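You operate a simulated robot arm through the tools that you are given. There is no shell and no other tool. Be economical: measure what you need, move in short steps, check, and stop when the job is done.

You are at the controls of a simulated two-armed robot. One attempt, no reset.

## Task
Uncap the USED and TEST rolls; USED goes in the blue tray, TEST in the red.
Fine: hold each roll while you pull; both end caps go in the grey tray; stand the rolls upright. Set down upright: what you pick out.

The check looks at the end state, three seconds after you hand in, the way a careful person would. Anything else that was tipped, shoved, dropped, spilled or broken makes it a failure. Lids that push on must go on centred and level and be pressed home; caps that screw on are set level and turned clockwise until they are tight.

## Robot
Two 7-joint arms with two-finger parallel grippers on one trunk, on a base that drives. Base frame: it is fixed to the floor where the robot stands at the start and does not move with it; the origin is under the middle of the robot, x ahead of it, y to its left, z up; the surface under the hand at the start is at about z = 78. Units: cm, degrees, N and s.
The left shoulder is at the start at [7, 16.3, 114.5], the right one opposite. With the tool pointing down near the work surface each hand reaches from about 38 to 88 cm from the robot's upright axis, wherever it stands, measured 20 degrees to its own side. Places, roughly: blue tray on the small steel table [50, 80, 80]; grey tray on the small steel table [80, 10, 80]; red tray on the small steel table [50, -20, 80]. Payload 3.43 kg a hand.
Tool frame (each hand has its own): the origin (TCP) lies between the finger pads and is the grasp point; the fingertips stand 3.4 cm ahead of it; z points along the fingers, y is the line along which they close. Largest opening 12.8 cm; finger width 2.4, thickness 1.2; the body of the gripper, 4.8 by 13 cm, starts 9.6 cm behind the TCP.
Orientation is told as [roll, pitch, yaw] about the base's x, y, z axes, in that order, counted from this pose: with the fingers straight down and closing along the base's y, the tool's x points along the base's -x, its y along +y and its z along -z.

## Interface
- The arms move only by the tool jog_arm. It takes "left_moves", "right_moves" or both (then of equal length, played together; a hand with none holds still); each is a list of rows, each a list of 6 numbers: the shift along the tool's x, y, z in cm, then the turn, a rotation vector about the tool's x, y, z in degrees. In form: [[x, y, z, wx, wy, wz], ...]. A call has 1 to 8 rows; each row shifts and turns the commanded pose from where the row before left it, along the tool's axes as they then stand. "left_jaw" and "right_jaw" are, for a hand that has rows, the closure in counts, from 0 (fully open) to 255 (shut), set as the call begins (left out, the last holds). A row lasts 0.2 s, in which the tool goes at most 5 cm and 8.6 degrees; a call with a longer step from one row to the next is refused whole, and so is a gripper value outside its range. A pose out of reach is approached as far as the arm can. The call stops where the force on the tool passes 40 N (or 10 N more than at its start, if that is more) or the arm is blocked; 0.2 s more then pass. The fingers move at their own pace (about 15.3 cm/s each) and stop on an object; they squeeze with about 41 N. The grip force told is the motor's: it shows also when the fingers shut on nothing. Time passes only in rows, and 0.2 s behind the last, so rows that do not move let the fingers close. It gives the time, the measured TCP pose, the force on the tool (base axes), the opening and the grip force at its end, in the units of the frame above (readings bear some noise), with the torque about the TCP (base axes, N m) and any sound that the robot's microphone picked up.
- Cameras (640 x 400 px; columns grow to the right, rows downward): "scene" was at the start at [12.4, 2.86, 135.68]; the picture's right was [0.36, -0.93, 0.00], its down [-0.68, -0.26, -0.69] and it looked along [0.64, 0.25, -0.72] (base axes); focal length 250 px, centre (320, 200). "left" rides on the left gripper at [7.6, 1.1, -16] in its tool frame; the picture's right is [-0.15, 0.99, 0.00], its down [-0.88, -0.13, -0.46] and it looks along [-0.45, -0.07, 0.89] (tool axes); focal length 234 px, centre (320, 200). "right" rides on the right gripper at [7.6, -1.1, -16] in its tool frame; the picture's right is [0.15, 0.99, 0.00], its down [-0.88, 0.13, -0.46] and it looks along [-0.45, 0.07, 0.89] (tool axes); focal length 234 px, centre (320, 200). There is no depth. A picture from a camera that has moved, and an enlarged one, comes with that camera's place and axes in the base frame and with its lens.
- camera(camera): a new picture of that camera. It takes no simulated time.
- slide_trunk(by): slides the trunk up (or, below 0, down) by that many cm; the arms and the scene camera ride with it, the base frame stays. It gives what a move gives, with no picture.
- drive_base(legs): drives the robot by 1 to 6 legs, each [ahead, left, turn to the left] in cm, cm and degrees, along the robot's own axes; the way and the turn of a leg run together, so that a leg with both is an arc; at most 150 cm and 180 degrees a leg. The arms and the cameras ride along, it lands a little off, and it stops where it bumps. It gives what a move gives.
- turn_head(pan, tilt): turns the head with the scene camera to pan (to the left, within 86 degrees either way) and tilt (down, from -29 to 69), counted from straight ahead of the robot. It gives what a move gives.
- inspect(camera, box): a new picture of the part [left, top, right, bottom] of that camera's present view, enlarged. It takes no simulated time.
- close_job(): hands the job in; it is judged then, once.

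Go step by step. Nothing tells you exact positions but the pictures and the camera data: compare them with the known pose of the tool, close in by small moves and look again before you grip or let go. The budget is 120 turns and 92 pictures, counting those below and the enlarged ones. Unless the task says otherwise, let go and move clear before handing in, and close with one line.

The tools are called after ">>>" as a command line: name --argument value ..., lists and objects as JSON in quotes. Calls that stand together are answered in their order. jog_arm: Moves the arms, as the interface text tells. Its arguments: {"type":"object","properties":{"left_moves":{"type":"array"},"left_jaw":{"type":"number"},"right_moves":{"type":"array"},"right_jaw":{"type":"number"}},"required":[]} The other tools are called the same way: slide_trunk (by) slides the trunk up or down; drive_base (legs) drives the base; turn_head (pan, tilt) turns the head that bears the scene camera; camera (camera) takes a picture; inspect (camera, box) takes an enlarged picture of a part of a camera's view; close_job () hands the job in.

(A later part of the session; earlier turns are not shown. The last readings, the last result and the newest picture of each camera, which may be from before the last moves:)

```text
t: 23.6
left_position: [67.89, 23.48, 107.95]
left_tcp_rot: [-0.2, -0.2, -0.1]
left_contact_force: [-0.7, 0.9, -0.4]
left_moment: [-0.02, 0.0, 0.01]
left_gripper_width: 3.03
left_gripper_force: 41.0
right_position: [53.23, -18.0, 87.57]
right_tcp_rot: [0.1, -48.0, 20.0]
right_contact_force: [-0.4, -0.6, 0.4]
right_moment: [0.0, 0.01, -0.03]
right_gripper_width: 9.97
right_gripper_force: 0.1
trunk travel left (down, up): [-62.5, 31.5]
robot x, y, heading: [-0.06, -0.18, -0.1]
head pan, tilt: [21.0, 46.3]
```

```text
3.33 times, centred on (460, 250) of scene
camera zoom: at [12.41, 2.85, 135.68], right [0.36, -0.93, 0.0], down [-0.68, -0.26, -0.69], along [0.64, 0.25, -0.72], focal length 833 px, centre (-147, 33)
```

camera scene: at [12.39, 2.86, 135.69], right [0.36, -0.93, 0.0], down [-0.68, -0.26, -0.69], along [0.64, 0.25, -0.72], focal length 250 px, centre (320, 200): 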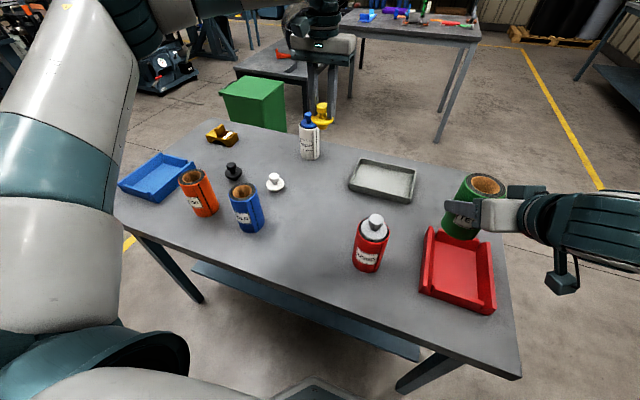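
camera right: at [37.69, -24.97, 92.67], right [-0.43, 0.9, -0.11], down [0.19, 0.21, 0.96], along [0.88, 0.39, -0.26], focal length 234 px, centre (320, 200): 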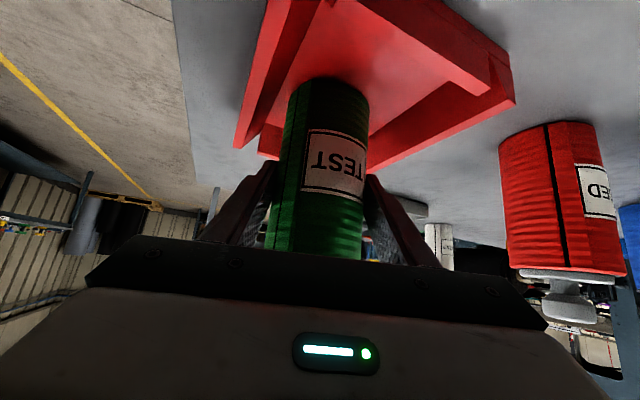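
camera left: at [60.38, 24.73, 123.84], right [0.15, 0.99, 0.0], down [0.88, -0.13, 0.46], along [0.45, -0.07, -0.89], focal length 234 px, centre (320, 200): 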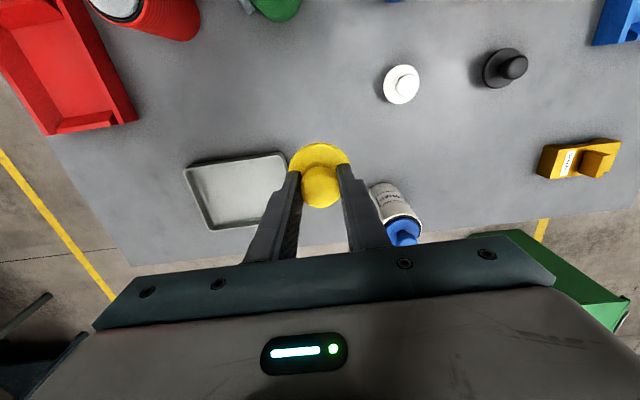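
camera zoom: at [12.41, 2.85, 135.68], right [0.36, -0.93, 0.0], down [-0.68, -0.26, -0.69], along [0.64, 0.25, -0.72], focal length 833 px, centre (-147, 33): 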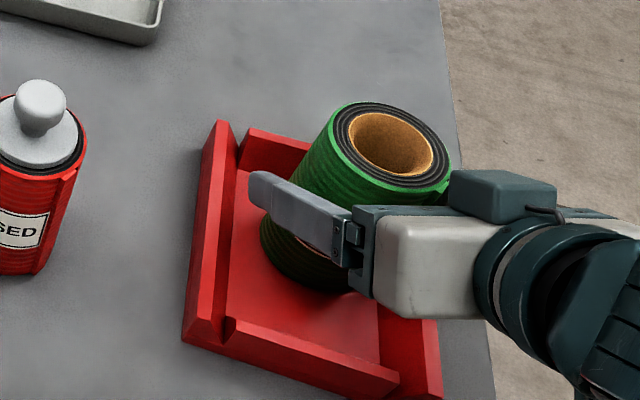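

TEST stands free in the red tray. I back the right hand straight out and up.

>>> jog_arm --right_moves '[[0, 0, -2, 0, 0, 0], [0, 0, -3.5, 0, 0, 0], [0, 0, -3.5, 0, 0, 0], [0, 0, -3.5, 0, 0, 0], [-2.97, 0, -2.68, 0, 0, 0], [-2.97, 0, -2.68, 0, 0, 0], [-2.23, 0, -2.0, 0, 0, 0], [0, 0, 0, 0, 0, 0]]'

>>> camera --camera "scene"

```text
t: 25.4
left_position: [67.83, 23.45, 108.05]
left_tcp_rot: [-0.1, -0.1, 0.0]
left_contact_force: [-0.6, 0.1, 0.3]
left_moment: [0.01, 0.01, 0.01]
left_gripper_width: 3.01
left_gripper_force: 41.0
right_position: [54.33, -22.41, 105.17]
right_tcp_rot: [0.0, -48.0, 20.0]
right_contact_force: [0.1, 0.4, -0.3]
right_moment: [0.01, 0.03, 0.0]
right_gripper_width: 9.96
right_gripper_force: 0.1
right hand out of reach, approached as far as the arm can: row 1, 2, 3, 4, 5
trunk travel left (down, up): [-62.5, 31.5]
robot x, y, heading: [0.29, -0.16, -0.0]
head pan, tilt: [21.0, 46.3]
```

```text
53 pictures are left
camera scene: at [12.41, 2.83, 135.68], right [0.36, -0.93, 0.0], down [-0.68, -0.26, -0.69], along [0.64, 0.25, -0.72], focal length 250 px, centre (320, 200)
```

scene: 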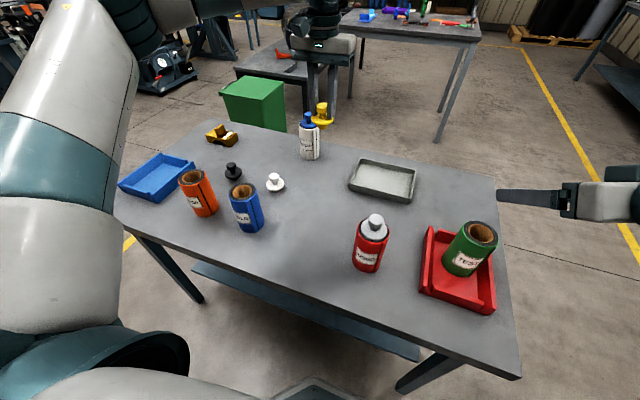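

TEST stands in the red tray, right hand is clear at (54, −22, 105). Now the left lowers the yellow cap to bring the grey tray within reach.

>>> jog_arm --left_moves '[[0, 0, 3.5, 0, 0, 0], [0, 0, 3.5, 0, 0, 0], [0, 0, 3.5, 0, 0, 0], [0, 0, 3.5, 0, 0, 0], [0, 0, 0, 0, 0, 0]]'

>>> camera --camera "left"

```text
t: 26.6
left_position: [66.48, 24.17, 94.34]
left_tcp_rot: [-0.2, 0.0, 0.0]
left_contact_force: [-0.4, 0.0, -0.5]
left_moment: [0.0, -0.01, 0.01]
left_gripper_width: 3.0
left_gripper_force: 40.8
left hand out of reach, approached as far as the arm can: row 3, 4
right_position: [54.32, -22.3, 105.05]
right_tcp_rot: [0.0, -47.9, 20.0]
right_contact_force: [-0.1, -0.2, 0.0]
right_moment: [0.0, 0.0, 0.0]
right_gripper_width: 9.96
right_gripper_force: 0.1
trunk travel left (down, up): [-62.5, 31.5]
robot x, y, heading: [0.18, -0.04, 0.0]
head pan, tilt: [21.0, 46.3]
```

```text
52 pictures are left
camera left: at [59.09, 25.43, 110.25], right [0.15, 0.99, 0.0], down [0.88, -0.13, 0.46], along [0.45, -0.07, -0.89], focal length 234 px, centre (320, 200)
```

left: 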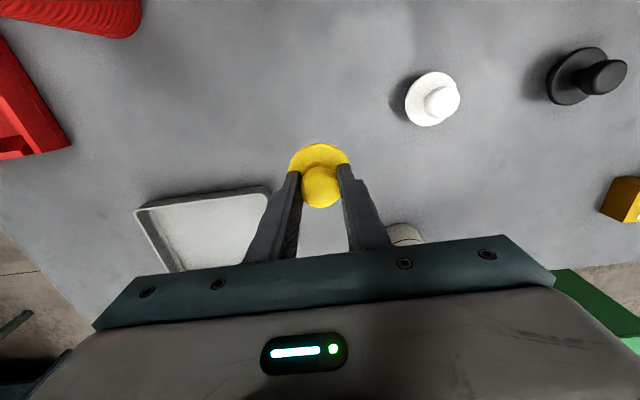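

The left hand stays at (66.5, 24); I test whether small forward-right steps still move it.

>>> jog_arm --left_moves '[[-1.5, -3, 0, 0, 0, 0], [-1.5, -3, 0, 0, 0, 0], [0, 0, 0, 0, 0, 0]]'

```text
t: 27.4
left_position: [65.77, 22.88, 95.44]
left_tcp_rot: [-0.1, 0.0, -0.1]
left_contact_force: [-0.2, 0.6, 0.3]
left_moment: [0.04, 0.02, -0.01]
left_gripper_width: 3.01
left_gripper_force: 40.7
left hand out of reach, approached as far as the arm can: row 1, 2
right_position: [54.17, -22.29, 105.22]
right_tcp_rot: [0.0, -48.0, 20.0]
right_contact_force: [0.1, 1.2, -0.3]
right_moment: [0.05, 0.02, -0.03]
right_gripper_width: 9.97
right_gripper_force: 0.0
trunk travel left (down, up): [-62.5, 31.5]
robot x, y, heading: [-0.23, -0.16, 0.2]
head pan, tilt: [21.0, 46.3]
```

The left hand is at its reach edge on this side. Turning the base 20° to the right puts the grey tray on the left arm's good side; both hands are high enough to sweep clear.

>>> drive_base --legs '[[0, 0, -20]]'

>>> camera --camera "left"

>>> camera --camera "scene"

```text
t: 28.9
left_position: [69.62, -0.83, 95.48]
left_tcp_rot: [0.0, -0.1, -19.8]
left_contact_force: [0.4, -0.4, 0.2]
left_moment: [0.0, -0.01, 0.06]
left_gripper_width: 2.99
left_gripper_force: 41.1
right_position: [43.47, -39.46, 105.25]
right_tcp_rot: [0.1, -48.0, 0.1]
right_contact_force: [-0.4, 0.4, 0.0]
right_moment: [0.0, 0.0, 0.02]
right_gripper_width: 9.97
right_gripper_force: 0.1
trunk travel left (down, up): [-62.5, 31.5]
robot x, y, heading: [-0.15, -0.01, -19.8]
head pan, tilt: [21.0, 46.3]
```

```text
51 pictures are left
camera left: at [63.01, 2.93, 111.45], right [0.47, 0.88, 0.0], down [0.78, -0.42, 0.46], along [0.4, -0.22, -0.89], focal length 234 px, centre (320, 200)
```

left: 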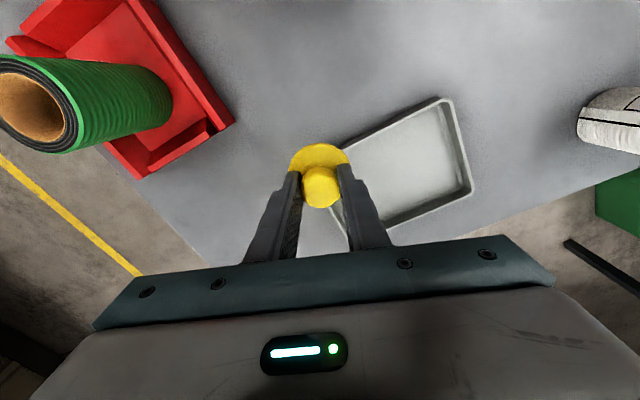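

```text
50 pictures are left
camera scene: at [12.64, -1.58, 135.68], right [0.02, -1.0, 0.0], down [-0.72, -0.01, -0.69], along [0.69, 0.01, -0.72], focal length 250 px, centre (320, 200)
```

scene: 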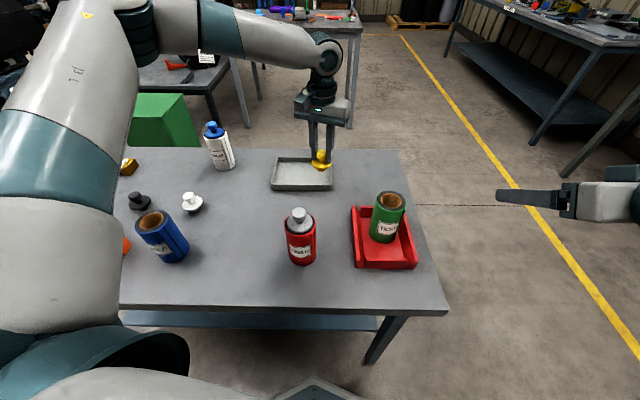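

The grey tray is x 72–85.5, y −4–15. I move the cap over its left half, (79, 10.3).

>>> jog_arm --left_moves '[[-1.26, 3.41, 0, 0, 0, 0], [-1.26, 3.41, 0, 0, 0, 0], [-1.26, 3.41, 0, 0, 0, 0], [-1.26, 3.41, 0, 0, 0, 0], [0, 0, 0, 0, 0, 0]]'

>>> camera --camera "left"

>>> inspect --camera "scene" --box '[250, 90, 370, 200]'

```text
t: 30.1
left_position: [79.01, 10.13, 95.35]
left_tcp_rot: [0.1, -0.1, -19.8]
left_contact_force: [-0.2, -0.1, -0.5]
left_moment: [0.0, -0.01, 0.04]
left_gripper_width: 3.01
left_gripper_force: 41.1
right_position: [43.41, -39.43, 105.29]
right_tcp_rot: [0.0, -47.9, 0.1]
right_contact_force: [-0.3, -0.6, 0.6]
right_moment: [0.01, -0.01, 0.0]
right_gripper_width: 9.97
right_gripper_force: 0.0
trunk travel left (down, up): [-62.5, 31.5]
robot x, y, heading: [0.04, -0.33, -19.8]
head pan, tilt: [21.0, 46.3]
```

```text
49 pictures are left
camera left: at [72.32, 13.88, 111.37], right [0.47, 0.88, 0.0], down [0.78, -0.42, 0.46], along [0.4, -0.22, -0.89], focal length 234 px, centre (320, 200)
```

left: 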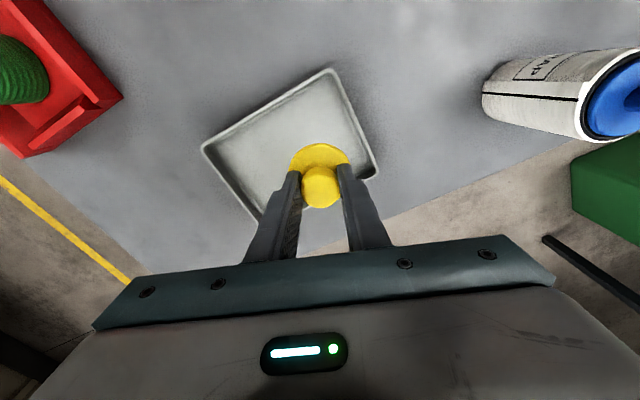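

```text
3.64 times, centred on (310, 145) of scene
camera zoom: at [12.6, -1.61, 135.69], right [0.02, -1.0, 0.0], down [-0.72, -0.01, -0.69], along [0.69, 0.01, -0.72], focal length 908 px, centre (356, 400)
```

zoom: 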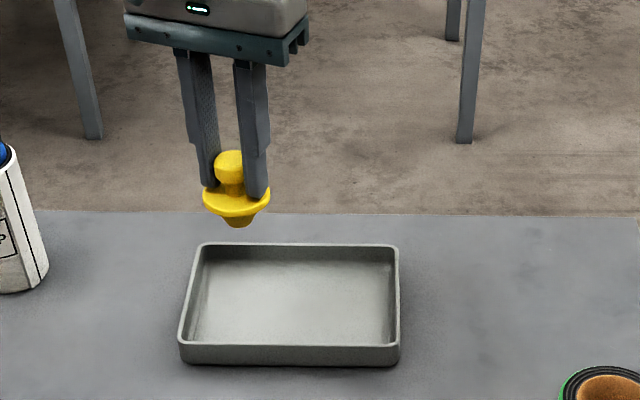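

Cap is above the left half of the tray, its lower end about 7 cm under the TCP. I lower 9 cm, then feel for the floor.

>>> jog_arm --left_moves '[[0, 0, 3, 0, 0, 0], [0, 0, 3, 0, 0, 0], [0, 0, 2.5, 0, 0, 0], [0, 0, 0.3, 0, 0, 0], [0, 0, 0.3, 0, 0, 0], [0, 0, 0, 0, 0, 0]]'

>>> inspect --camera "scene" --box '[250, 100, 370, 210]'

```text
t: 31.5
left_position: [78.41, 10.78, 86.75]
left_tcp_rot: [-0.1, -0.2, -19.8]
left_contact_force: [0.4, 0.4, 0.5]
left_moment: [0.04, 0.02, 0.02]
left_gripper_width: 3.01
left_gripper_force: 41.1
left hand out of reach, approached as far as the arm can: row 3, 5
right_position: [43.57, -39.37, 105.18]
right_tcp_rot: [0.0, -47.9, 0.2]
right_contact_force: [-0.8, -0.8, 0.6]
right_moment: [-0.02, 0.0, 0.0]
right_gripper_width: 9.99
right_gripper_force: 0.1
trunk travel left (down, up): [-62.5, 31.5]
robot x, y, heading: [0.03, 0.05, -19.8]
head pan, tilt: [21.0, 46.3]
```

```text
3.64 times, centred on (310, 155) of scene
camera zoom: at [12.64, -1.53, 135.68], right [0.02, -1.0, 0.0], down [-0.72, -0.01, -0.69], along [0.69, 0.01, -0.72], focal length 908 px, centre (356, 364)
```

zoom: 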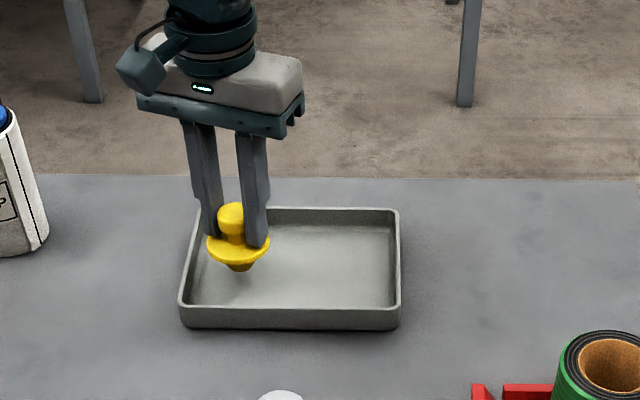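

The hand is near its reach edge; I come 2.5 cm nearer and keep lowering gently.

>>> jog_arm --left_moves '[[2.0, -1.8, 0, 0, 0, 0], [0, 0, 0.4, 0, 0, 0], [0, 0, 0.4, 0, 0, 0], [0, 0, 0.3, 0, 0, 0], [0, 0, 0.3, 0, 0, 0], [0, 0, 0, 0, 0, 0]]'

>>> inspect --camera "scene" --box '[250, 100, 370, 210]'

```text
t: 32.9
left_position: [75.82, 9.74, 85.52]
left_tcp_rot: [-0.2, 0.0, -19.8]
left_contact_force: [1.0, 0.9, 1.0]
left_moment: [0.01, -0.01, -0.03]
left_gripper_width: 3.01
left_gripper_force: 41.3
right_position: [43.56, -39.4, 105.25]
right_tcp_rot: [-0.1, -48.1, 0.2]
right_contact_force: [0.2, 0.7, 0.0]
right_moment: [0.02, 0.03, -0.01]
right_gripper_width: 9.98
right_gripper_force: 0.1
trunk travel left (down, up): [-62.5, 31.5]
robot x, y, heading: [0.19, -0.01, -20.0]
head pan, tilt: [21.0, 46.3]
```

```text
3.64 times, centred on (310, 155) of scene
camera zoom: at [12.62, -1.56, 135.68], right [0.02, -1.0, 0.0], down [-0.72, -0.01, -0.69], along [0.69, 0.01, -0.72], focal length 908 px, centre (356, 364)
```

zoom: 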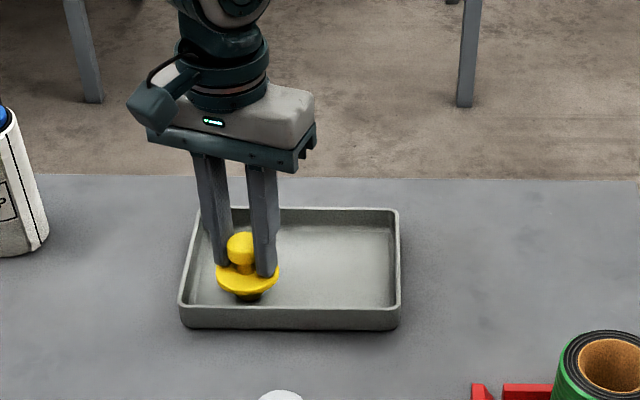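

No contact yet. Five more fine steps down.

>>> jog_arm --left_moves '[[-0.4, 0, 0.3, 0, 0, 0], [0, 0, 0.3, 0, 0, 0], [0, 0, 0.3, 0, 0, 0], [0, 0, 0.2, 0, 0, 0], [0, 0, 0, 0, 0, 0]]'

```text
t: 34.1
left_position: [75.89, 9.8, 85.05]
left_tcp_rot: [-0.1, -0.6, -19.8]
left_contact_force: [9.8, -1.3, 30.7]
left_moment: [0.01, -0.41, -0.01]
left_gripper_width: 3.01
left_gripper_force: 41.0
left hand out of reach, approached as far as the arm can: row 3
right_position: [43.26, -39.46, 105.24]
right_tcp_rot: [0.1, -48.0, 0.1]
right_contact_force: [-0.8, -0.3, 0.3]
right_moment: [0.01, 0.0, -0.02]
right_gripper_width: 9.98
right_gripper_force: 0.0
trunk travel left (down, up): [-62.5, 31.5]
robot x, y, heading: [-0.05, 0.3, -19.6]
head pan, tilt: [21.0, 46.3]
```

Contact with the tray floor at 31 N. I back off 0.45 to relax the push, then open the fingers a little.

>>> jog_arm --left_moves '[[0, 0, -0.45, 0, 0, 0], [0, 0, 0, 0, 0, 0]]'

>>> jog_arm --left_moves '[[0, 0, 0, 0, 0, 0], [0, 0, 0, 0, 0, 0], [0, 0, 0, 0, 0, 0]]' --left_jaw 150

>>> inspect --camera "scene" --box '[250, 100, 370, 210]'

```text
t: 34.7
left_position: [75.92, 9.75, 85.05]
left_tcp_rot: [0.0, 0.1, -19.8]
left_contact_force: [-0.1, -4.1, 12.7]
left_moment: [-0.21, 0.05, 0.0]
left_gripper_width: 3.01
left_gripper_force: 40.8
right_position: [43.26, -39.42, 105.23]
right_tcp_rot: [0.0, -48.1, 0.2]
right_contact_force: [0.1, -0.1, -0.7]
right_moment: [-0.01, 0.01, -0.01]
right_gripper_width: 9.98
right_gripper_force: 0.0
trunk travel left (down, up): [-62.5, 31.5]
robot x, y, heading: [-0.07, 0.06, -19.9]
head pan, tilt: [21.0, 46.3]
```

```text
t: 35.5
left_position: [75.84, 9.81, 85.01]
left_tcp_rot: [0.0, -0.1, -19.9]
left_contact_force: [-0.6, 0.9, 4.9]
left_moment: [0.06, 0.07, 0.02]
left_gripper_width: 5.21
left_gripper_force: 0.0
right_position: [43.39, -39.39, 105.24]
right_tcp_rot: [-0.1, -47.9, 0.2]
right_contact_force: [-0.4, 0.3, 0.1]
right_moment: [0.0, 0.02, 0.01]
right_gripper_width: 9.96
right_gripper_force: 0.0
trunk travel left (down, up): [-62.5, 31.5]
robot x, y, heading: [-0.46, 0.05, -19.5]
head pan, tilt: [21.0, 46.3]
```

```text
3.64 times, centred on (310, 155) of scene
camera zoom: at [12.55, -1.54, 135.68], right [0.02, -1.0, 0.0], down [-0.72, -0.01, -0.69], along [0.69, 0.01, -0.72], focal length 908 px, centre (356, 364)
```

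zoom: 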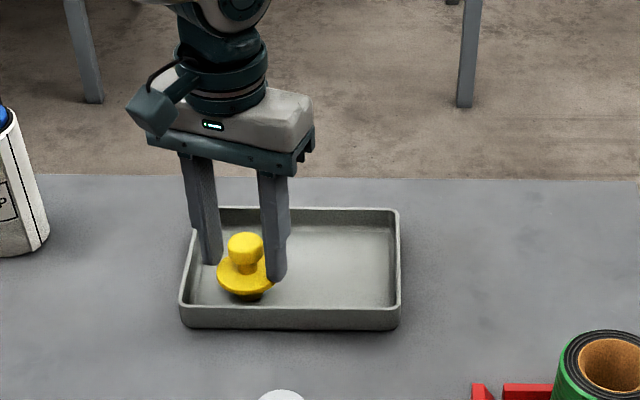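

The cap stands upright in the tray. I lift the left hand straight off.

>>> jog_arm --left_moves '[[0, 0, -1, 0, 0, 0], [0, 0, -3, 0, 0, 0], [0, 0, -4, 0, 0, 0], [0, 0, -4, 0, 0, 0], [0, 0, -4, 0, 0, 0], [0, 0, -4, 0, 0, 0], [0, 0, 0, 0, 0, 0]]'

>>> camera --camera "scene"

```text
t: 37.1
left_position: [76.13, 9.59, 104.97]
left_tcp_rot: [-0.1, 0.0, -19.8]
left_contact_force: [0.7, 0.7, -0.8]
left_moment: [0.01, -0.01, -0.02]
left_gripper_width: 5.29
left_gripper_force: 0.1
right_position: [43.51, -39.35, 105.22]
right_tcp_rot: [-0.1, -48.0, 0.1]
right_contact_force: [0.7, 0.0, -0.7]
right_moment: [0.04, 0.04, 0.0]
right_gripper_width: 9.98
right_gripper_force: 0.0
trunk travel left (down, up): [-62.5, 31.5]
robot x, y, heading: [0.27, 0.15, -19.9]
head pan, tilt: [21.0, 46.3]
```

```text
44 pictures are left
camera scene: at [12.71, -1.54, 135.67], right [0.02, -1.0, 0.0], down [-0.72, -0.01, -0.69], along [0.69, 0.01, -0.72], focal length 250 px, centre (320, 200)
```

scene: 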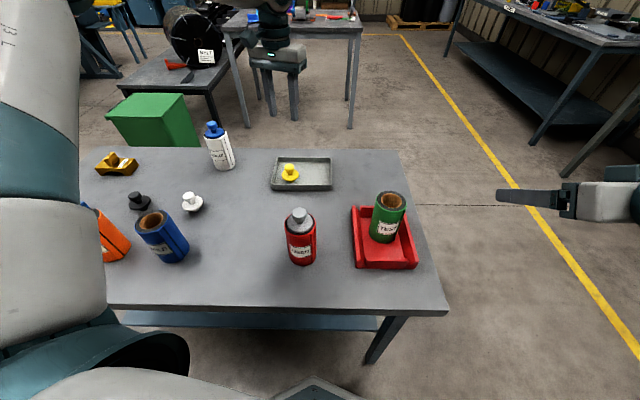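

Yellow cap is upright in the grey tray. For USED I'll mirror the setup with the base turned to about +20° (left holds, right pulls, and the grey tray is on the right arm's good side). First I straighten the right tool and yaw the left.

>>> jog_arm --right_moves '[[0, 0, 0, 0, 8, 0], [0, 0, 0, 0, 8, 0], [0, 0, 0, 0, 8, 0], [0, 0, 0, 0, 8, 0], [0, 0, 0, 0, 8, 0], [0, 0, 0, 0, 8, 0], [0, 0, 0, 0, 0, 0]]' --left_moves '[[2, 0, 0, 0, 0, 7], [2, 0, 0, 0, 0, 7], [2, 0, 0, 0, 0, 6], [2, 0, 0, 0, 0, 0], [2, 0, 0, 0, 0, 0], [2, 0, 0, 0, 0, 0], [0, 0, 0, 0, 0, 0]]' --left_jaw 0 --right_jaw 0

>>> drive_base --legs '[[0, 0, 40]]'

>>> camera --camera "scene"

```text
t: 38.7
left_position: [65.95, 16.45, 105.1]
left_tcp_rot: [0.0, -0.1, -39.8]
left_contact_force: [-0.4, -0.2, 1.3]
left_moment: [0.03, -0.02, 0.02]
left_gripper_width: 12.81
left_gripper_force: 0.2
right_position: [43.42, -39.41, 105.07]
right_tcp_rot: [0.0, 0.1, 0.1]
right_contact_force: [0.1, -1.5, -0.6]
right_moment: [-0.01, 0.0, 0.01]
right_gripper_width: 12.81
right_gripper_force: 0.0
trunk travel left (down, up): [-62.5, 31.5]
robot x, y, heading: [0.24, -0.02, -19.6]
head pan, tilt: [21.0, 46.3]
```

```text
t: 40.9
left_position: [39.88, 55.09, 104.97]
left_tcp_rot: [0.0, -0.1, 0.1]
left_contact_force: [-0.4, -0.2, 0.5]
left_moment: [0.0, 0.04, 0.01]
left_gripper_width: 12.79
left_gripper_force: 0.1
right_position: [58.53, -2.13, 105.13]
right_tcp_rot: [0.1, 0.0, 40.2]
right_contact_force: [-0.3, 0.8, -0.4]
right_moment: [-0.03, -0.03, 0.0]
right_gripper_width: 12.83
right_gripper_force: 0.1
trunk travel left (down, up): [-62.5, 31.5]
robot x, y, heading: [-0.49, 0.14, 20.1]
head pan, tilt: [21.0, 46.3]
```

```text
43 pictures are left
camera scene: at [10.63, 7.03, 135.68], right [0.66, -0.75, 0.0], down [-0.54, -0.48, -0.69], along [0.52, 0.46, -0.72], focal length 250 px, centre (320, 200)
```

scene: 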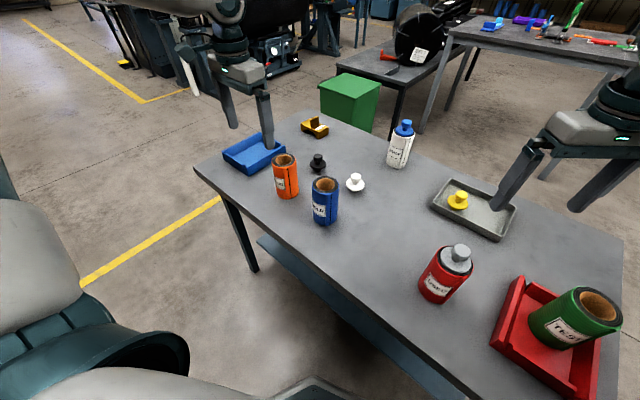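

Left is at (40, 55), right at (58.5, −2). I tilt the left tool 48° while bringing it across at height, and yaw the right tool to about 10°.

>>> jog_arm --left_moves '[[0, -4.9, 0, 0, -8, 0], [0, -4.9, 0, 0, -8, 0], [0, -4.9, 0, 0, -8, 0], [0, -4.9, 0, 0, -8, 0], [0, -4.9, 0, 0, -8, 0], [0, -4.9, 0, 0, -8, 0], [0, -4.9, 0, 0, 0, 0], [0, 0, 0, 0, 0, 0]]' --right_moves '[[0, 0, 0, 0, 0, 5], [0, 0, 0, 0, 0, 5], [0, 0, 0, 0, 0, 5], [0, 0, 0, 0, 0, 5], [0, 0, 0, 0, 0, 5], [0, 0, 0, 0, 0, 5], [0, 0, 0, 0, 0, 0], [0, 0, 0, 0, 0, 0]]'

>>> camera --camera "scene"

>>> camera --camera "left"

```text
t: 42.7
left_position: [45.81, 23.5, 107.3]
left_tcp_rot: [-0.1, -48.0, 0.3]
left_contact_force: [0.1, 0.3, -0.1]
left_moment: [-0.02, 0.0, 0.0]
left_gripper_width: 12.81
left_gripper_force: 0.1
left hand out of reach, approached as far as the arm can: row 5, 6, 7
right_position: [58.48, -2.05, 105.16]
right_tcp_rot: [0.1, 0.0, 10.2]
right_contact_force: [0.6, -0.8, 0.4]
right_moment: [0.0, -0.03, 0.0]
right_gripper_width: 12.79
right_gripper_force: 0.1
trunk travel left (down, up): [-62.5, 31.5]
robot x, y, heading: [0.4, 0.28, 20.2]
head pan, tilt: [21.0, 46.3]
```

```text
42 pictures are left
camera scene: at [10.62, 7.03, 135.69], right [0.66, -0.75, 0.0], down [-0.54, -0.48, -0.69], along [0.52, 0.46, -0.72], focal length 250 px, centre (320, 200)
```

scene: 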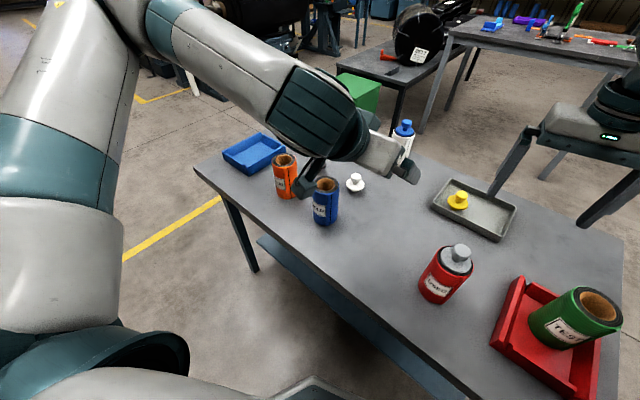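

```text
41 pictures are left
camera left: at [28.92, 24.71, 112.41], right [0.09, 0.99, 0.11], down [0.25, -0.13, 0.96], along [0.96, -0.06, -0.26], focal length 234 px, centre (320, 200)
```

left: 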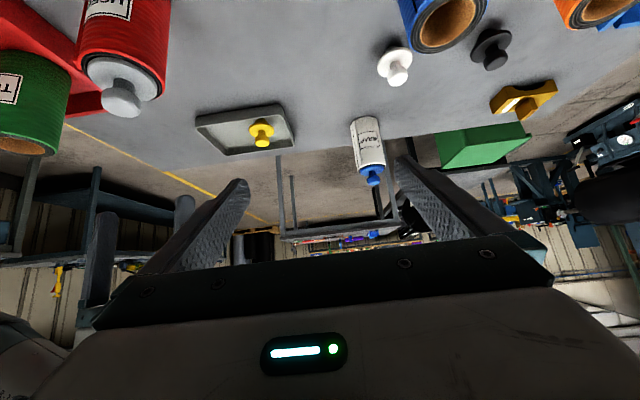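

Left is held off by its inner reach limit at (45.8, 23.5); crossing further right should free it, so I go right first, then back.

>>> jog_arm --left_moves '[[0, -4.5, 0, 0, 0, 0], [0, -4.5, 0, 0, 0, 0], [0, -4.5, 0, 0, 0, 0], [1.9, -1.4, -1.25, 0, 0, 0], [1.9, -1.4, -1.25, 0, 0, 0], [1.9, -1.4, -1.25, 0, 0, 0], [1.9, -1.3, -1.25, 0, 0, 0], [0, 0, 0, 0, 0, 0]]'

>>> camera --camera "left"

```text
t: 44.5
left_position: [45.76, 23.34, 107.63]
left_tcp_rot: [-0.1, -48.0, 0.4]
left_contact_force: [0.3, 0.2, -0.4]
left_moment: [0.01, -0.01, 0.01]
left_gripper_width: 12.78
left_gripper_force: 0.1
left hand out of reach, approached as far as the arm can: row 1, 2, 3, 4, 5, 6, 7
right_position: [58.59, -2.18, 105.04]
right_tcp_rot: [0.0, 0.0, 10.2]
right_contact_force: [-0.3, 1.0, 0.4]
right_moment: [0.02, 0.01, 0.0]
right_gripper_width: 12.78
right_gripper_force: 0.1
trunk travel left (down, up): [-62.5, 31.5]
robot x, y, heading: [0.29, -0.01, 20.3]
head pan, tilt: [21.0, 46.3]
```

```text
40 pictures are left
camera left: at [28.86, 24.62, 112.72], right [0.09, 0.99, 0.11], down [0.25, -0.13, 0.96], along [0.96, -0.06, -0.26], focal length 234 px, centre (320, 200)
```

left: 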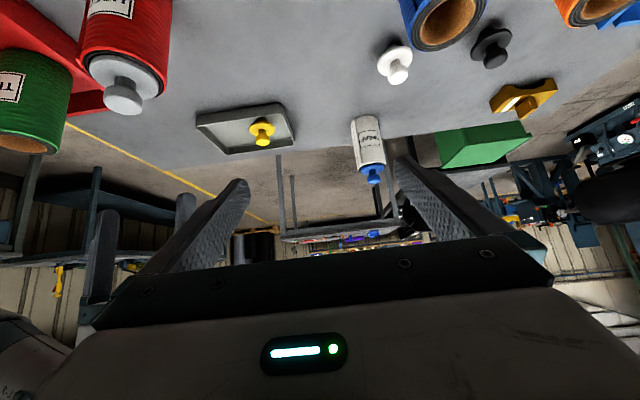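

It is stuck on a joint limit; I go outward and up a little first, then across.

>>> jog_arm --left_moves '[[-3.3, 0, 1, 0, 0, 0], [-3.3, 0, 1, 0, 0, 0], [-1, -4, 0.5, 0, 0, 0], [0, -4.5, 0, 0, 0, 0], [0, -4.5, 0, 0, 0, 0], [0, -4, 0, 0, 0, 0], [0, 0, 0, 0, 0, 0]]'

```text
t: 46.1
left_position: [48.23, 23.54, 109.8]
left_tcp_rot: [-0.3, -48.1, 0.3]
left_contact_force: [0.1, 0.0, 0.2]
left_moment: [0.01, -0.02, -0.01]
left_gripper_width: 12.8
left_gripper_force: 0.2
left hand out of reach, approached as far as the arm can: row 1, 2, 3, 4, 5, 6
right_position: [58.55, -2.05, 105.1]
right_tcp_rot: [0.0, -0.1, 10.2]
right_contact_force: [-0.6, -0.2, -0.9]
right_moment: [0.02, -0.01, -0.01]
right_gripper_width: 12.82
right_gripper_force: 0.0
trunk travel left (down, up): [-62.5, 31.5]
robot x, y, heading: [0.11, -0.04, 20.0]
head pan, tilt: [21.0, 46.3]
```

The arm's posture is at a joint limit. I untilt the left tool here, then approach with a fresh posture nearer the roll.

>>> jog_arm --left_moves '[[0, 0, 0, 0, 8, 0], [0, 0, 0, 0, 8, 0], [0, 0, 0, 0, 8, 0], [0, 0, 0, 0, 8, 0], [0, 0, 0, 0, 8, 0], [0, 0, 0, 0, 8, 0], [0, 0, 0, 0, 0, 0]]'

>>> jog_arm --left_moves '[[0, -3.5, 0, 0, 0, 0], [0, -3.5, 0, 0, 0, 0], [0, -3.5, 0, 0, 0, 0], [0, 0, 0, 0, 0, 0]]'

```text
t: 47.7
left_position: [47.16, 33.4, 118.95]
left_tcp_rot: [-0.2, -4.1, 0.3]
left_contact_force: [-0.5, 0.3, -0.1]
left_moment: [0.01, 0.01, -0.02]
left_gripper_width: 12.81
left_gripper_force: 0.0
left hand out of reach, approached as far as the arm can: row 1, 2, 4, 5, 6
right_position: [58.62, -2.03, 105.06]
right_tcp_rot: [0.0, 0.0, 10.1]
right_contact_force: [0.1, 0.4, -0.2]
right_moment: [-0.02, 0.01, -0.04]
right_gripper_width: 12.8
right_gripper_force: 0.1
trunk travel left (down, up): [-62.5, 31.5]
robot x, y, heading: [-0.38, -0.14, 20.1]
head pan, tilt: [21.0, 46.3]
```

```text
t: 48.7
left_position: [45.49, 31.83, 119.1]
left_tcp_rot: [-0.2, -4.2, 0.4]
left_contact_force: [0.2, 1.0, -0.5]
left_moment: [0.0, 0.03, 0.01]
left_gripper_width: 12.81
left_gripper_force: 0.1
left hand out of reach, approached as far as the arm can: row 1, 2, 3
right_position: [58.65, -2.08, 105.13]
right_tcp_rot: [0.0, 0.0, 10.1]
right_contact_force: [-0.5, -0.4, 0.5]
right_moment: [-0.01, -0.02, -0.01]
right_gripper_width: 12.79
right_gripper_force: 0.0
trunk travel left (down, up): [-62.5, 31.5]
robot x, y, heading: [0.18, 0.04, 20.1]
head pan, tilt: [21.0, 46.3]
```

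The left is still limited, now at (45.5, 32, 119). I look at the arm posture, and send it back outward to a comfortable place.

>>> jog_arm --left_moves '[[-2, 3, 0, 0, 0, 0], [-2, 3, 0, 0, 0, 0], [-1, 3, 2, 0, 4, 0], [0, 3, 3, 0, 0, 0], [0, 3, 3, 0, 0, 0], [0, 0, 2, 0, 0, 0], [0, 0, 0, 0, 0, 0]]'

>>> camera --camera "scene"

```text
t: 50.3
left_position: [50.57, 46.67, 109.46]
left_tcp_rot: [-0.2, -0.2, 0.3]
left_contact_force: [-0.2, 0.0, -0.2]
left_moment: [-0.03, -0.04, -0.02]
left_gripper_width: 12.83
left_gripper_force: 0.0
right_position: [58.56, -2.03, 105.23]
right_tcp_rot: [-0.1, 0.0, 10.1]
right_contact_force: [-0.3, 0.6, 0.4]
right_moment: [0.0, 0.01, -0.01]
right_gripper_width: 12.82
right_gripper_force: 0.0
trunk travel left (down, up): [-62.5, 31.5]
robot x, y, heading: [-0.13, -0.29, 20.3]
head pan, tilt: [21.0, 46.3]
```

```text
39 pictures are left
camera scene: at [10.59, 7.03, 135.69], right [0.66, -0.75, 0.0], down [-0.54, -0.48, -0.69], along [0.52, 0.46, -0.72], focal length 250 px, centre (320, 200)
```

scene: 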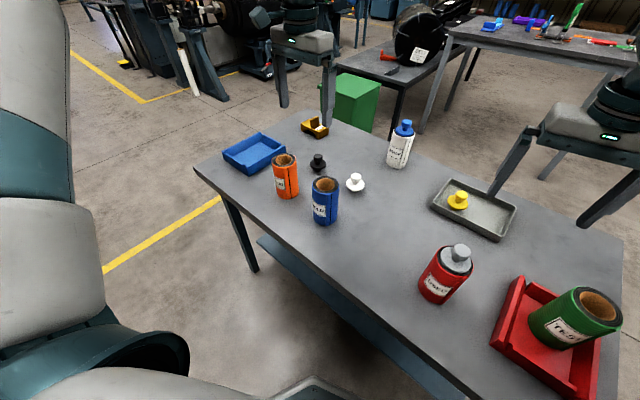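

The left is free again at (50.6, 46.7). I repeat the sequence that worked for the right: vertical, square to the robot, come in to 51 cm ahead.

>>> jog_arm --left_moves '[[0, 0, 0, 0, 0, -7], [0, 0, 0, 0, 0, -7], [0, 0, 0, 0, 0, -6], [2.44, -3.52, 0, 0, 0, 0], [2.44, -3.52, 0, 0, 0, 0], [2.44, -3.52, 0, 0, 0, 0], [2.44, -3.52, 0, 0, 0, 0], [2.44, -3.52, 0, 0, 0, 0]]'

>>> jog_arm --left_moves '[[0, 0, 0, 0, 0, 7], [0, 0, 0, 0, 0, 7], [0, 0, 0, 0, 0, 6], [0, 0, 0, 0, -8, 0], [0, 0, 0, 0, -8, 0], [0, 0, 0, 0, -8, 0], [0, 0, 0, 0, -8, 0], [0, 0, 0, 0, -8, 0]]'

```text
t: 52.1
left_position: [44.85, 30.39, 109.51]
left_tcp_rot: [-0.3, -0.3, 20.4]
left_contact_force: [-0.6, -0.1, 0.0]
left_moment: [0.03, -0.05, 0.04]
left_gripper_width: 12.79
left_gripper_force: 0.0
left hand out of reach, approached as far as the arm can: row 7, 8
right_position: [58.38, -2.17, 105.13]
right_tcp_rot: [0.0, 0.0, 10.1]
right_contact_force: [-1.1, -0.5, -0.7]
right_moment: [0.0, 0.02, -0.04]
right_gripper_width: 12.84
right_gripper_force: 0.1
trunk travel left (down, up): [-62.5, 31.5]
robot x, y, heading: [0.22, 0.22, 20.4]
head pan, tilt: [21.0, 46.3]
```

```text
t: 53.9
left_position: [44.82, 30.27, 109.44]
left_tcp_rot: [-0.4, -40.2, 0.4]
left_contact_force: [0.0, 0.1, 0.5]
left_moment: [0.0, 0.05, -0.02]
left_gripper_width: 12.8
left_gripper_force: 0.0
left hand out of reach, approached as far as the arm can: row 3
right_position: [58.48, -2.02, 105.04]
right_tcp_rot: [-0.1, 0.0, 10.2]
right_contact_force: [1.0, 0.2, -1.0]
right_moment: [0.04, 0.0, 0.03]
right_gripper_width: 12.8
right_gripper_force: 0.1
trunk travel left (down, up): [-62.5, 31.5]
robot x, y, heading: [-0.46, 0.04, 20.4]
head pan, tilt: [21.0, 46.3]
```

Tilted to 40°. Now the mirrored crossing move.

>>> jog_arm --left_moves '[[0, 0, 0, 0, -8, 0], [1.04, -4.0, -0.36, 0, 0, 0], [1.04, -4.0, -0.36, 0, 0, 0], [1.04, -4.0, -0.36, 0, 0, 0], [1.04, -4.0, -0.36, 0, 0, 0], [1.04, -4.0, -0.36, 0, 0, 0], [0, 0, 0, 0, 0, 0]]'

>>> camera --camera "scene"

```text
t: 55.5
left_position: [44.98, 22.95, 109.61]
left_tcp_rot: [-0.3, -48.2, 0.4]
left_contact_force: [-0.2, -0.1, 0.8]
left_moment: [0.0, 0.01, 0.01]
left_gripper_width: 12.82
left_gripper_force: 0.0
left hand out of reach, approached as far as the arm can: row 2, 3, 4, 5, 6
right_position: [58.62, -2.09, 105.22]
right_tcp_rot: [0.0, -0.1, 10.2]
right_contact_force: [0.4, 0.0, -0.4]
right_moment: [0.01, -0.01, 0.0]
right_gripper_width: 12.8
right_gripper_force: 0.0
trunk travel left (down, up): [-62.5, 31.5]
robot x, y, heading: [0.27, -0.05, 20.3]
head pan, tilt: [21.0, 46.3]
```

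```text
38 pictures are left
camera scene: at [10.61, 6.96, 135.69], right [0.66, -0.75, 0.0], down [-0.54, -0.48, -0.69], along [0.52, 0.46, -0.72], focal length 250 px, centre (320, 200)
```

scene: 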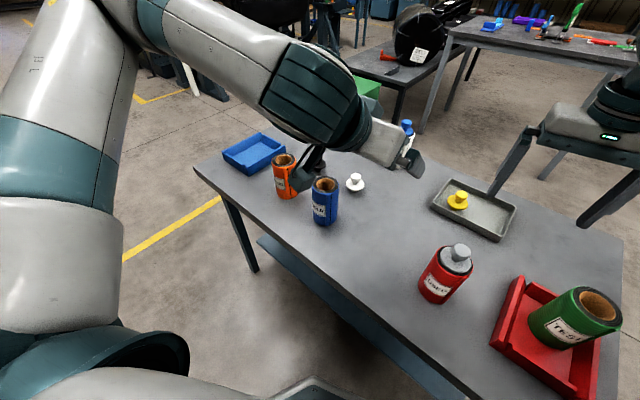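

The left arm can't cross the midline, but the right can. So I swap: turn the base to about −17° so that USED sits exactly as TEST did for the right hand, with the left pulling and going to the grey tray as before. First I untilt and clear the left.

>>> jog_arm --left_moves '[[-1, 3, 0, 0, 8, 0], [-1, 3, 0, 0, 8, 0], [-1, 3, 0, 0, 8, 0], [-1, 3, 0, 0, 8, 0], [-1, 3, 0, 0, 8, 0], [-1, 3, 0, 0, 8, 0], [-1, 3, 0, 0, 0, 0], [0, 0, 0, 0, 0, 0]]' --right_moves '[[0, 0, -0.7, 0, 0, 0], [0, 0, -0.7, 0, 0, 0], [0, 0, -0.7, 0, 0, 0], [0, 0, -0.7, 0, 0, 0], [0, 0, -0.7, 0, 0, 0], [0, 0, -0.7, 0, 0, 0], [0, 0, -0.7, 0, 0, 0], [0, 0, 0, 0, 0, 0]]'

```text
t: 57.3
left_position: [51.38, 44.17, 111.98]
left_tcp_rot: [-0.2, -0.1, 0.3]
left_contact_force: [1.0, -0.3, 0.1]
left_moment: [0.01, 0.0, 0.01]
left_gripper_width: 12.8
left_gripper_force: 0.0
right_position: [58.55, -2.12, 110.01]
right_tcp_rot: [-0.1, 0.0, 10.2]
right_contact_force: [0.5, 0.2, -1.0]
right_moment: [0.02, 0.01, -0.03]
right_gripper_width: 12.8
right_gripper_force: 0.0
trunk travel left (down, up): [-62.5, 31.5]
robot x, y, heading: [0.14, 0.34, 20.1]
head pan, tilt: [21.0, 46.3]
```

Both hands are vertical and high. Turning the base by −37°.

>>> drive_base --legs '[[0, 0, -37]]'

>>> camera --camera "scene"

```text
t: 59.5
left_position: [67.49, 3.14, 112.17]
left_tcp_rot: [-0.3, -0.2, -37.7]
left_contact_force: [-0.3, 0.8, -0.1]
left_moment: [-0.01, -0.03, 0.01]
left_gripper_width: 12.8
left_gripper_force: 0.1
right_position: [44.91, -37.68, 110.09]
right_tcp_rot: [0.0, 0.1, -27.9]
right_contact_force: [-0.9, -0.3, 0.2]
right_moment: [0.0, 0.0, 0.0]
right_gripper_width: 12.78
right_gripper_force: 0.1
trunk travel left (down, up): [-62.5, 31.5]
robot x, y, heading: [0.16, 0.18, -17.7]
head pan, tilt: [21.0, 46.3]
```

```text
37 pictures are left
camera scene: at [12.69, -1.1, 135.68], right [0.06, -1.0, 0.0], down [-0.72, -0.04, -0.69], along [0.69, 0.04, -0.72], focal length 250 px, centre (320, 200)
```

scene: 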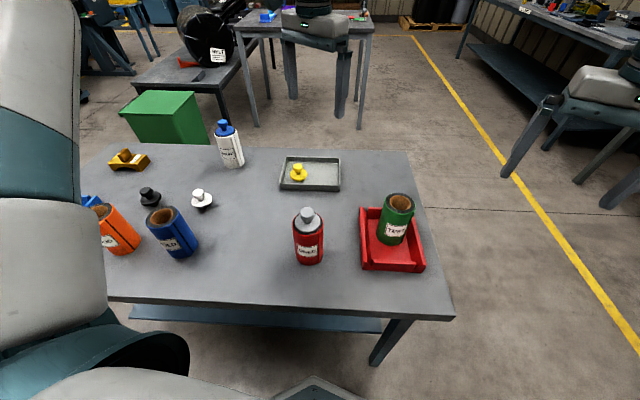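

USED is at about (48.3, 4.1), mirrored well to the TEST case. Right hand: move to the same starting spot, yaw and tilt.

>>> jog_arm --right_moves '[[1.29, 3.1, 0, 0, 0, -7.5], [0.87, 3.24, 0, 0, 0, -7.5], [0.44, 3.33, 0, 0, 0, -7.5], [0, 3.36, 0, 0, 0, -7.5], [0, 0, 0, 0, -8, 0], [0, 0, 0, 0, -8, 0], [0, 0, 0, 0, -8, 0], [0, 0, 0, 0, -8, 0]]'

>>> jog_arm --right_moves '[[0, 0, 0, 0, -8, 0], [0, 0, 0, 0, -8, 0], [1.04, 4.18, -0.36, 0, 0, 0], [1.04, 4.18, -0.36, 0, 0, 0], [1.04, 4.18, -0.36, 0, 0, 0], [0, 0, 0, 0, 0, 0]]'

```text
t: 61.3
left_position: [67.47, 3.01, 112.09]
left_tcp_rot: [-0.1, -0.2, -37.8]
left_contact_force: [-0.5, -0.5, 0.0]
left_moment: [-0.01, 0.01, -0.02]
left_gripper_width: 12.78
left_gripper_force: 0.1
right_position: [45.98, -24.39, 110.0]
right_tcp_rot: [0.0, -32.1, 2.2]
right_contact_force: [0.2, -0.8, 1.8]
right_moment: [0.03, -0.01, -0.01]
right_gripper_width: 12.78
right_gripper_force: 0.1
trunk travel left (down, up): [-62.5, 31.5]
robot x, y, heading: [-0.27, 0.08, -17.8]
head pan, tilt: [21.0, 46.3]
```

```text
t: 62.7
left_position: [67.59, 2.99, 112.08]
left_tcp_rot: [-0.1, -0.1, -37.7]
left_contact_force: [1.1, 0.3, 1.0]
left_moment: [0.05, 0.0, 0.02]
left_gripper_width: 12.82
left_gripper_force: 0.0
right_position: [43.78, -11.74, 108.61]
right_tcp_rot: [0.1, -48.1, 2.3]
right_contact_force: [-0.3, -0.1, 0.4]
right_moment: [0.02, 0.0, 0.0]
right_gripper_width: 12.81
right_gripper_force: 0.1
right hand out of reach, approached as far as the arm can: row 3, 4
trunk travel left (down, up): [-62.5, 31.5]
robot x, y, heading: [0.16, 0.38, -17.6]
head pan, tilt: [21.0, 46.3]
```

The right crosses freely this time. I continue to the stage in front of USED and lower to z ≈ 95.6.

>>> jog_arm --right_moves '[[1.42, 3.9, -0.97, 0, 0, 0], [1.42, 3.9, -0.97, 0, 0, 0], [1.42, 3.9, -0.97, 0, 0, 0], [1.42, 3.9, -0.97, 0, 0, 0], [2.58, 0, 2.82, 0, 0, 0], [2.58, 0, 2.82, 0, 0, 0], [2.58, 0, 2.82, 0, 0, 0], [0, 0, 0, 0, 0, 0]]'

>>> camera --camera "right"

```text
t: 64.5
left_position: [67.54, 3.28, 112.02]
left_tcp_rot: [-0.1, -0.2, -37.6]
left_contact_force: [0.2, -0.6, -0.1]
left_moment: [-0.01, -0.02, 0.02]
left_gripper_width: 12.8
left_gripper_force: 0.0
right_position: [37.69, 3.81, 95.74]
right_tcp_rot: [-0.1, -48.0, 2.2]
right_contact_force: [1.2, 1.0, -0.2]
right_moment: [-0.01, -0.01, -0.01]
right_gripper_width: 12.82
right_gripper_force: 0.1
trunk travel left (down, up): [-62.5, 31.5]
robot x, y, heading: [-0.01, -0.21, -17.5]
head pan, tilt: [21.0, 46.3]
```

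```text
36 pictures are left
camera right: at [20.82, 1.95, 100.71], right [-0.14, 0.98, -0.11], down [0.24, 0.14, 0.96], along [0.96, 0.1, -0.26], focal length 234 px, centre (320, 200)
```

right: 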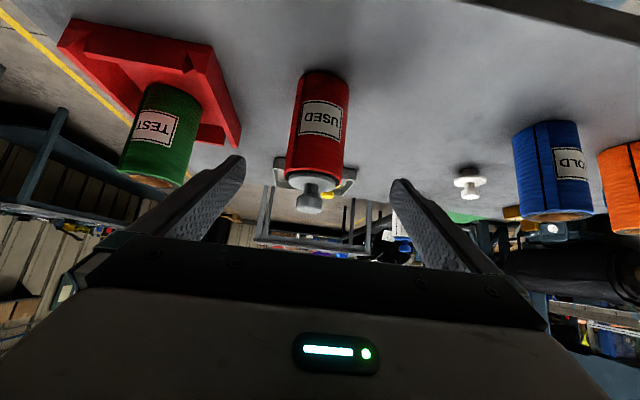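

USED is centred. I advance 14 cm along the tool axis.

>>> jog_arm --right_moves '[[0, 0, 3.5, 0, 0, 0], [0, 0, 3.5, 0, 0, 0], [0, 0, 3.5, 0, 0, 0], [0, 0, 3.5, 0, 0, 0], [0, 0, 0, 0, 0, 0]]'

>>> camera --camera "right"

>>> camera --camera "scene"

```text
t: 65.7
left_position: [67.56, 3.27, 112.05]
left_tcp_rot: [-0.1, -0.2, -37.8]
left_contact_force: [-0.7, 0.2, 0.9]
left_moment: [-0.02, -0.02, 0.02]
left_gripper_width: 12.78
left_gripper_force: 0.0
right_position: [48.01, 4.19, 86.37]
right_tcp_rot: [0.0, -48.0, 2.3]
right_contact_force: [-0.1, 0.7, 0.1]
right_moment: [-0.01, 0.01, -0.04]
right_gripper_width: 12.79
right_gripper_force: 0.0
trunk travel left (down, up): [-62.5, 31.5]
robot x, y, heading: [-0.17, -0.14, -17.5]
head pan, tilt: [21.0, 46.3]
```

```text
35 pictures are left
camera right: at [31.18, 2.35, 91.41], right [-0.14, 0.98, -0.11], down [0.24, 0.14, 0.96], along [0.96, 0.1, -0.26], focal length 234 px, centre (320, 200)
```

right: 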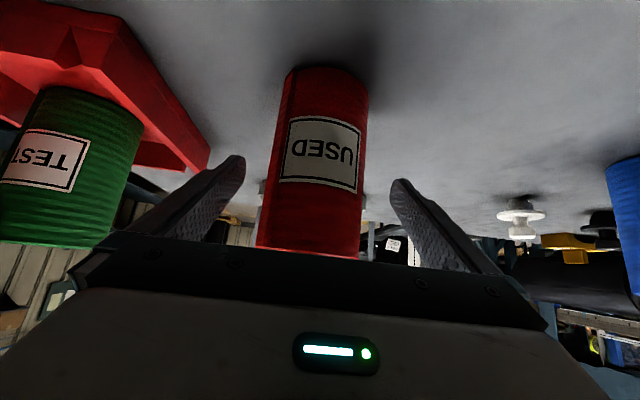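

```text
34 pictures are left
camera scene: at [12.63, -1.05, 135.69], right [0.06, -1.0, 0.0], down [-0.72, -0.04, -0.69], along [0.69, 0.04, -0.72], focal length 250 px, centre (320, 200)
```

scene: 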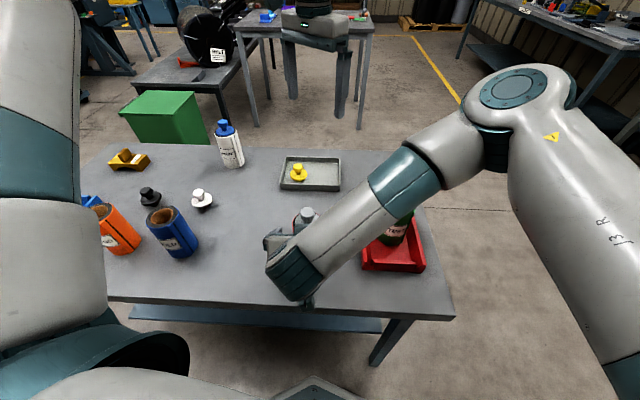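

USED lies between the right fingers; TEST is untouched. Closing the right hand.

>>> jog_arm --right_moves '[[0, 0, 0, 0, 0, 0], [0, 0, 0, 0, 0, 0], [0, 0, 0, 0, 0, 0], [0, 0, 0, 0, 0, 0]]' --right_jaw 255

```text
t: 66.7
left_position: [67.53, 3.03, 112.1]
left_tcp_rot: [-0.1, -0.2, -37.8]
left_contact_force: [0.5, 0.9, 0.2]
left_moment: [0.0, -0.02, 0.01]
left_gripper_width: 12.8
left_gripper_force: 0.1
right_position: [48.12, 4.22, 86.29]
right_tcp_rot: [0.1, -47.9, 2.2]
right_contact_force: [3.8, -4.6, 2.1]
right_moment: [-0.15, -0.25, -0.09]
right_gripper_width: 7.19
right_gripper_force: 40.3
trunk travel left (down, up): [-62.5, 31.5]
robot x, y, heading: [0.04, -0.02, -17.6]
head pan, tilt: [21.0, 46.3]
```

USED is held (7.2 cm). Now the left squares up and comes over the grey knob.

>>> jog_arm --left_moves '[[0, 0, 0, 0, 0, -7], [0, 0, 0, 0, 0, -7], [0, 0, 0, 0, 0, -6], [3.74, -0.96, 0.6, 0, 0, 0], [3.74, -0.96, 0.6, 0, 0, 0], [3.74, -0.96, 0.6, 0, 0, 0], [3.74, -0.96, 0.6, 0, 0, 0], [3.74, -0.96, 0.6, 0, 0, 0]]'

>>> camera --camera "left"

```text
t: 68.5
left_position: [48.33, 4.37, 108.83]
left_tcp_rot: [-0.2, -0.1, -17.6]
left_contact_force: [-0.3, 0.6, 0.5]
left_moment: [-0.01, -0.02, -0.03]
left_gripper_width: 12.8
left_gripper_force: 0.1
right_position: [48.03, 4.27, 86.33]
right_tcp_rot: [0.0, -48.0, 2.3]
right_contact_force: [-1.8, -3.1, 3.2]
right_moment: [-0.07, 0.19, 0.07]
right_gripper_width: 7.17
right_gripper_force: 40.5
trunk travel left (down, up): [-62.5, 31.5]
robot x, y, heading: [0.07, -0.02, -17.3]
head pan, tilt: [21.0, 46.3]
```

```text
33 pictures are left
camera left: at [41.51, 7.9, 124.75], right [0.44, 0.9, 0.0], down [0.8, -0.39, 0.46], along [0.41, -0.2, -0.89], focal length 234 px, centre (320, 200)
```

left: 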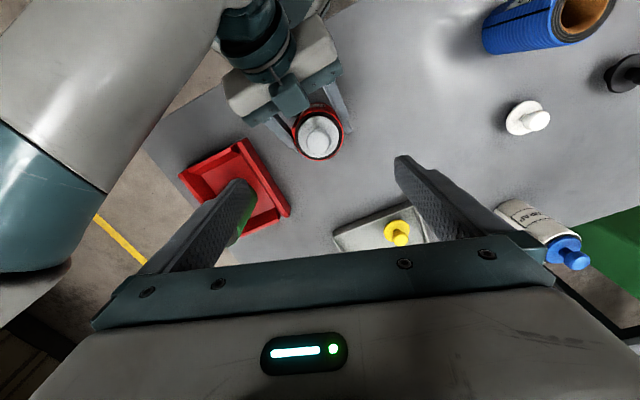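

>>> inspect --camera "left" --box '[270, 90, 370, 180]'

```text
4.44 times, centred on (320, 135) of left
camera zoom: at [41.51, 7.9, 124.75], right [0.44, 0.9, 0.0], down [0.8, -0.39, 0.46], along [0.41, -0.2, -0.89], focal length 1041 px, centre (320, 489)
```

zoom: 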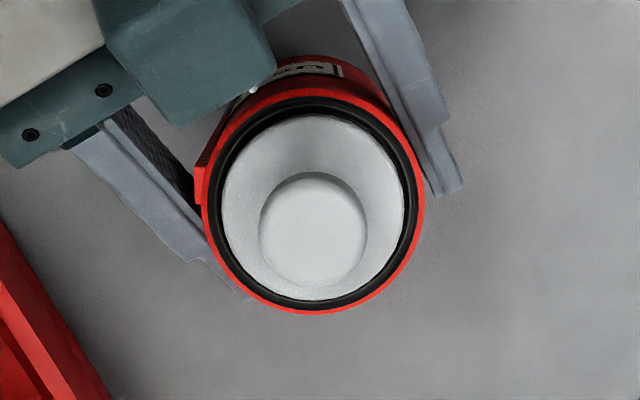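

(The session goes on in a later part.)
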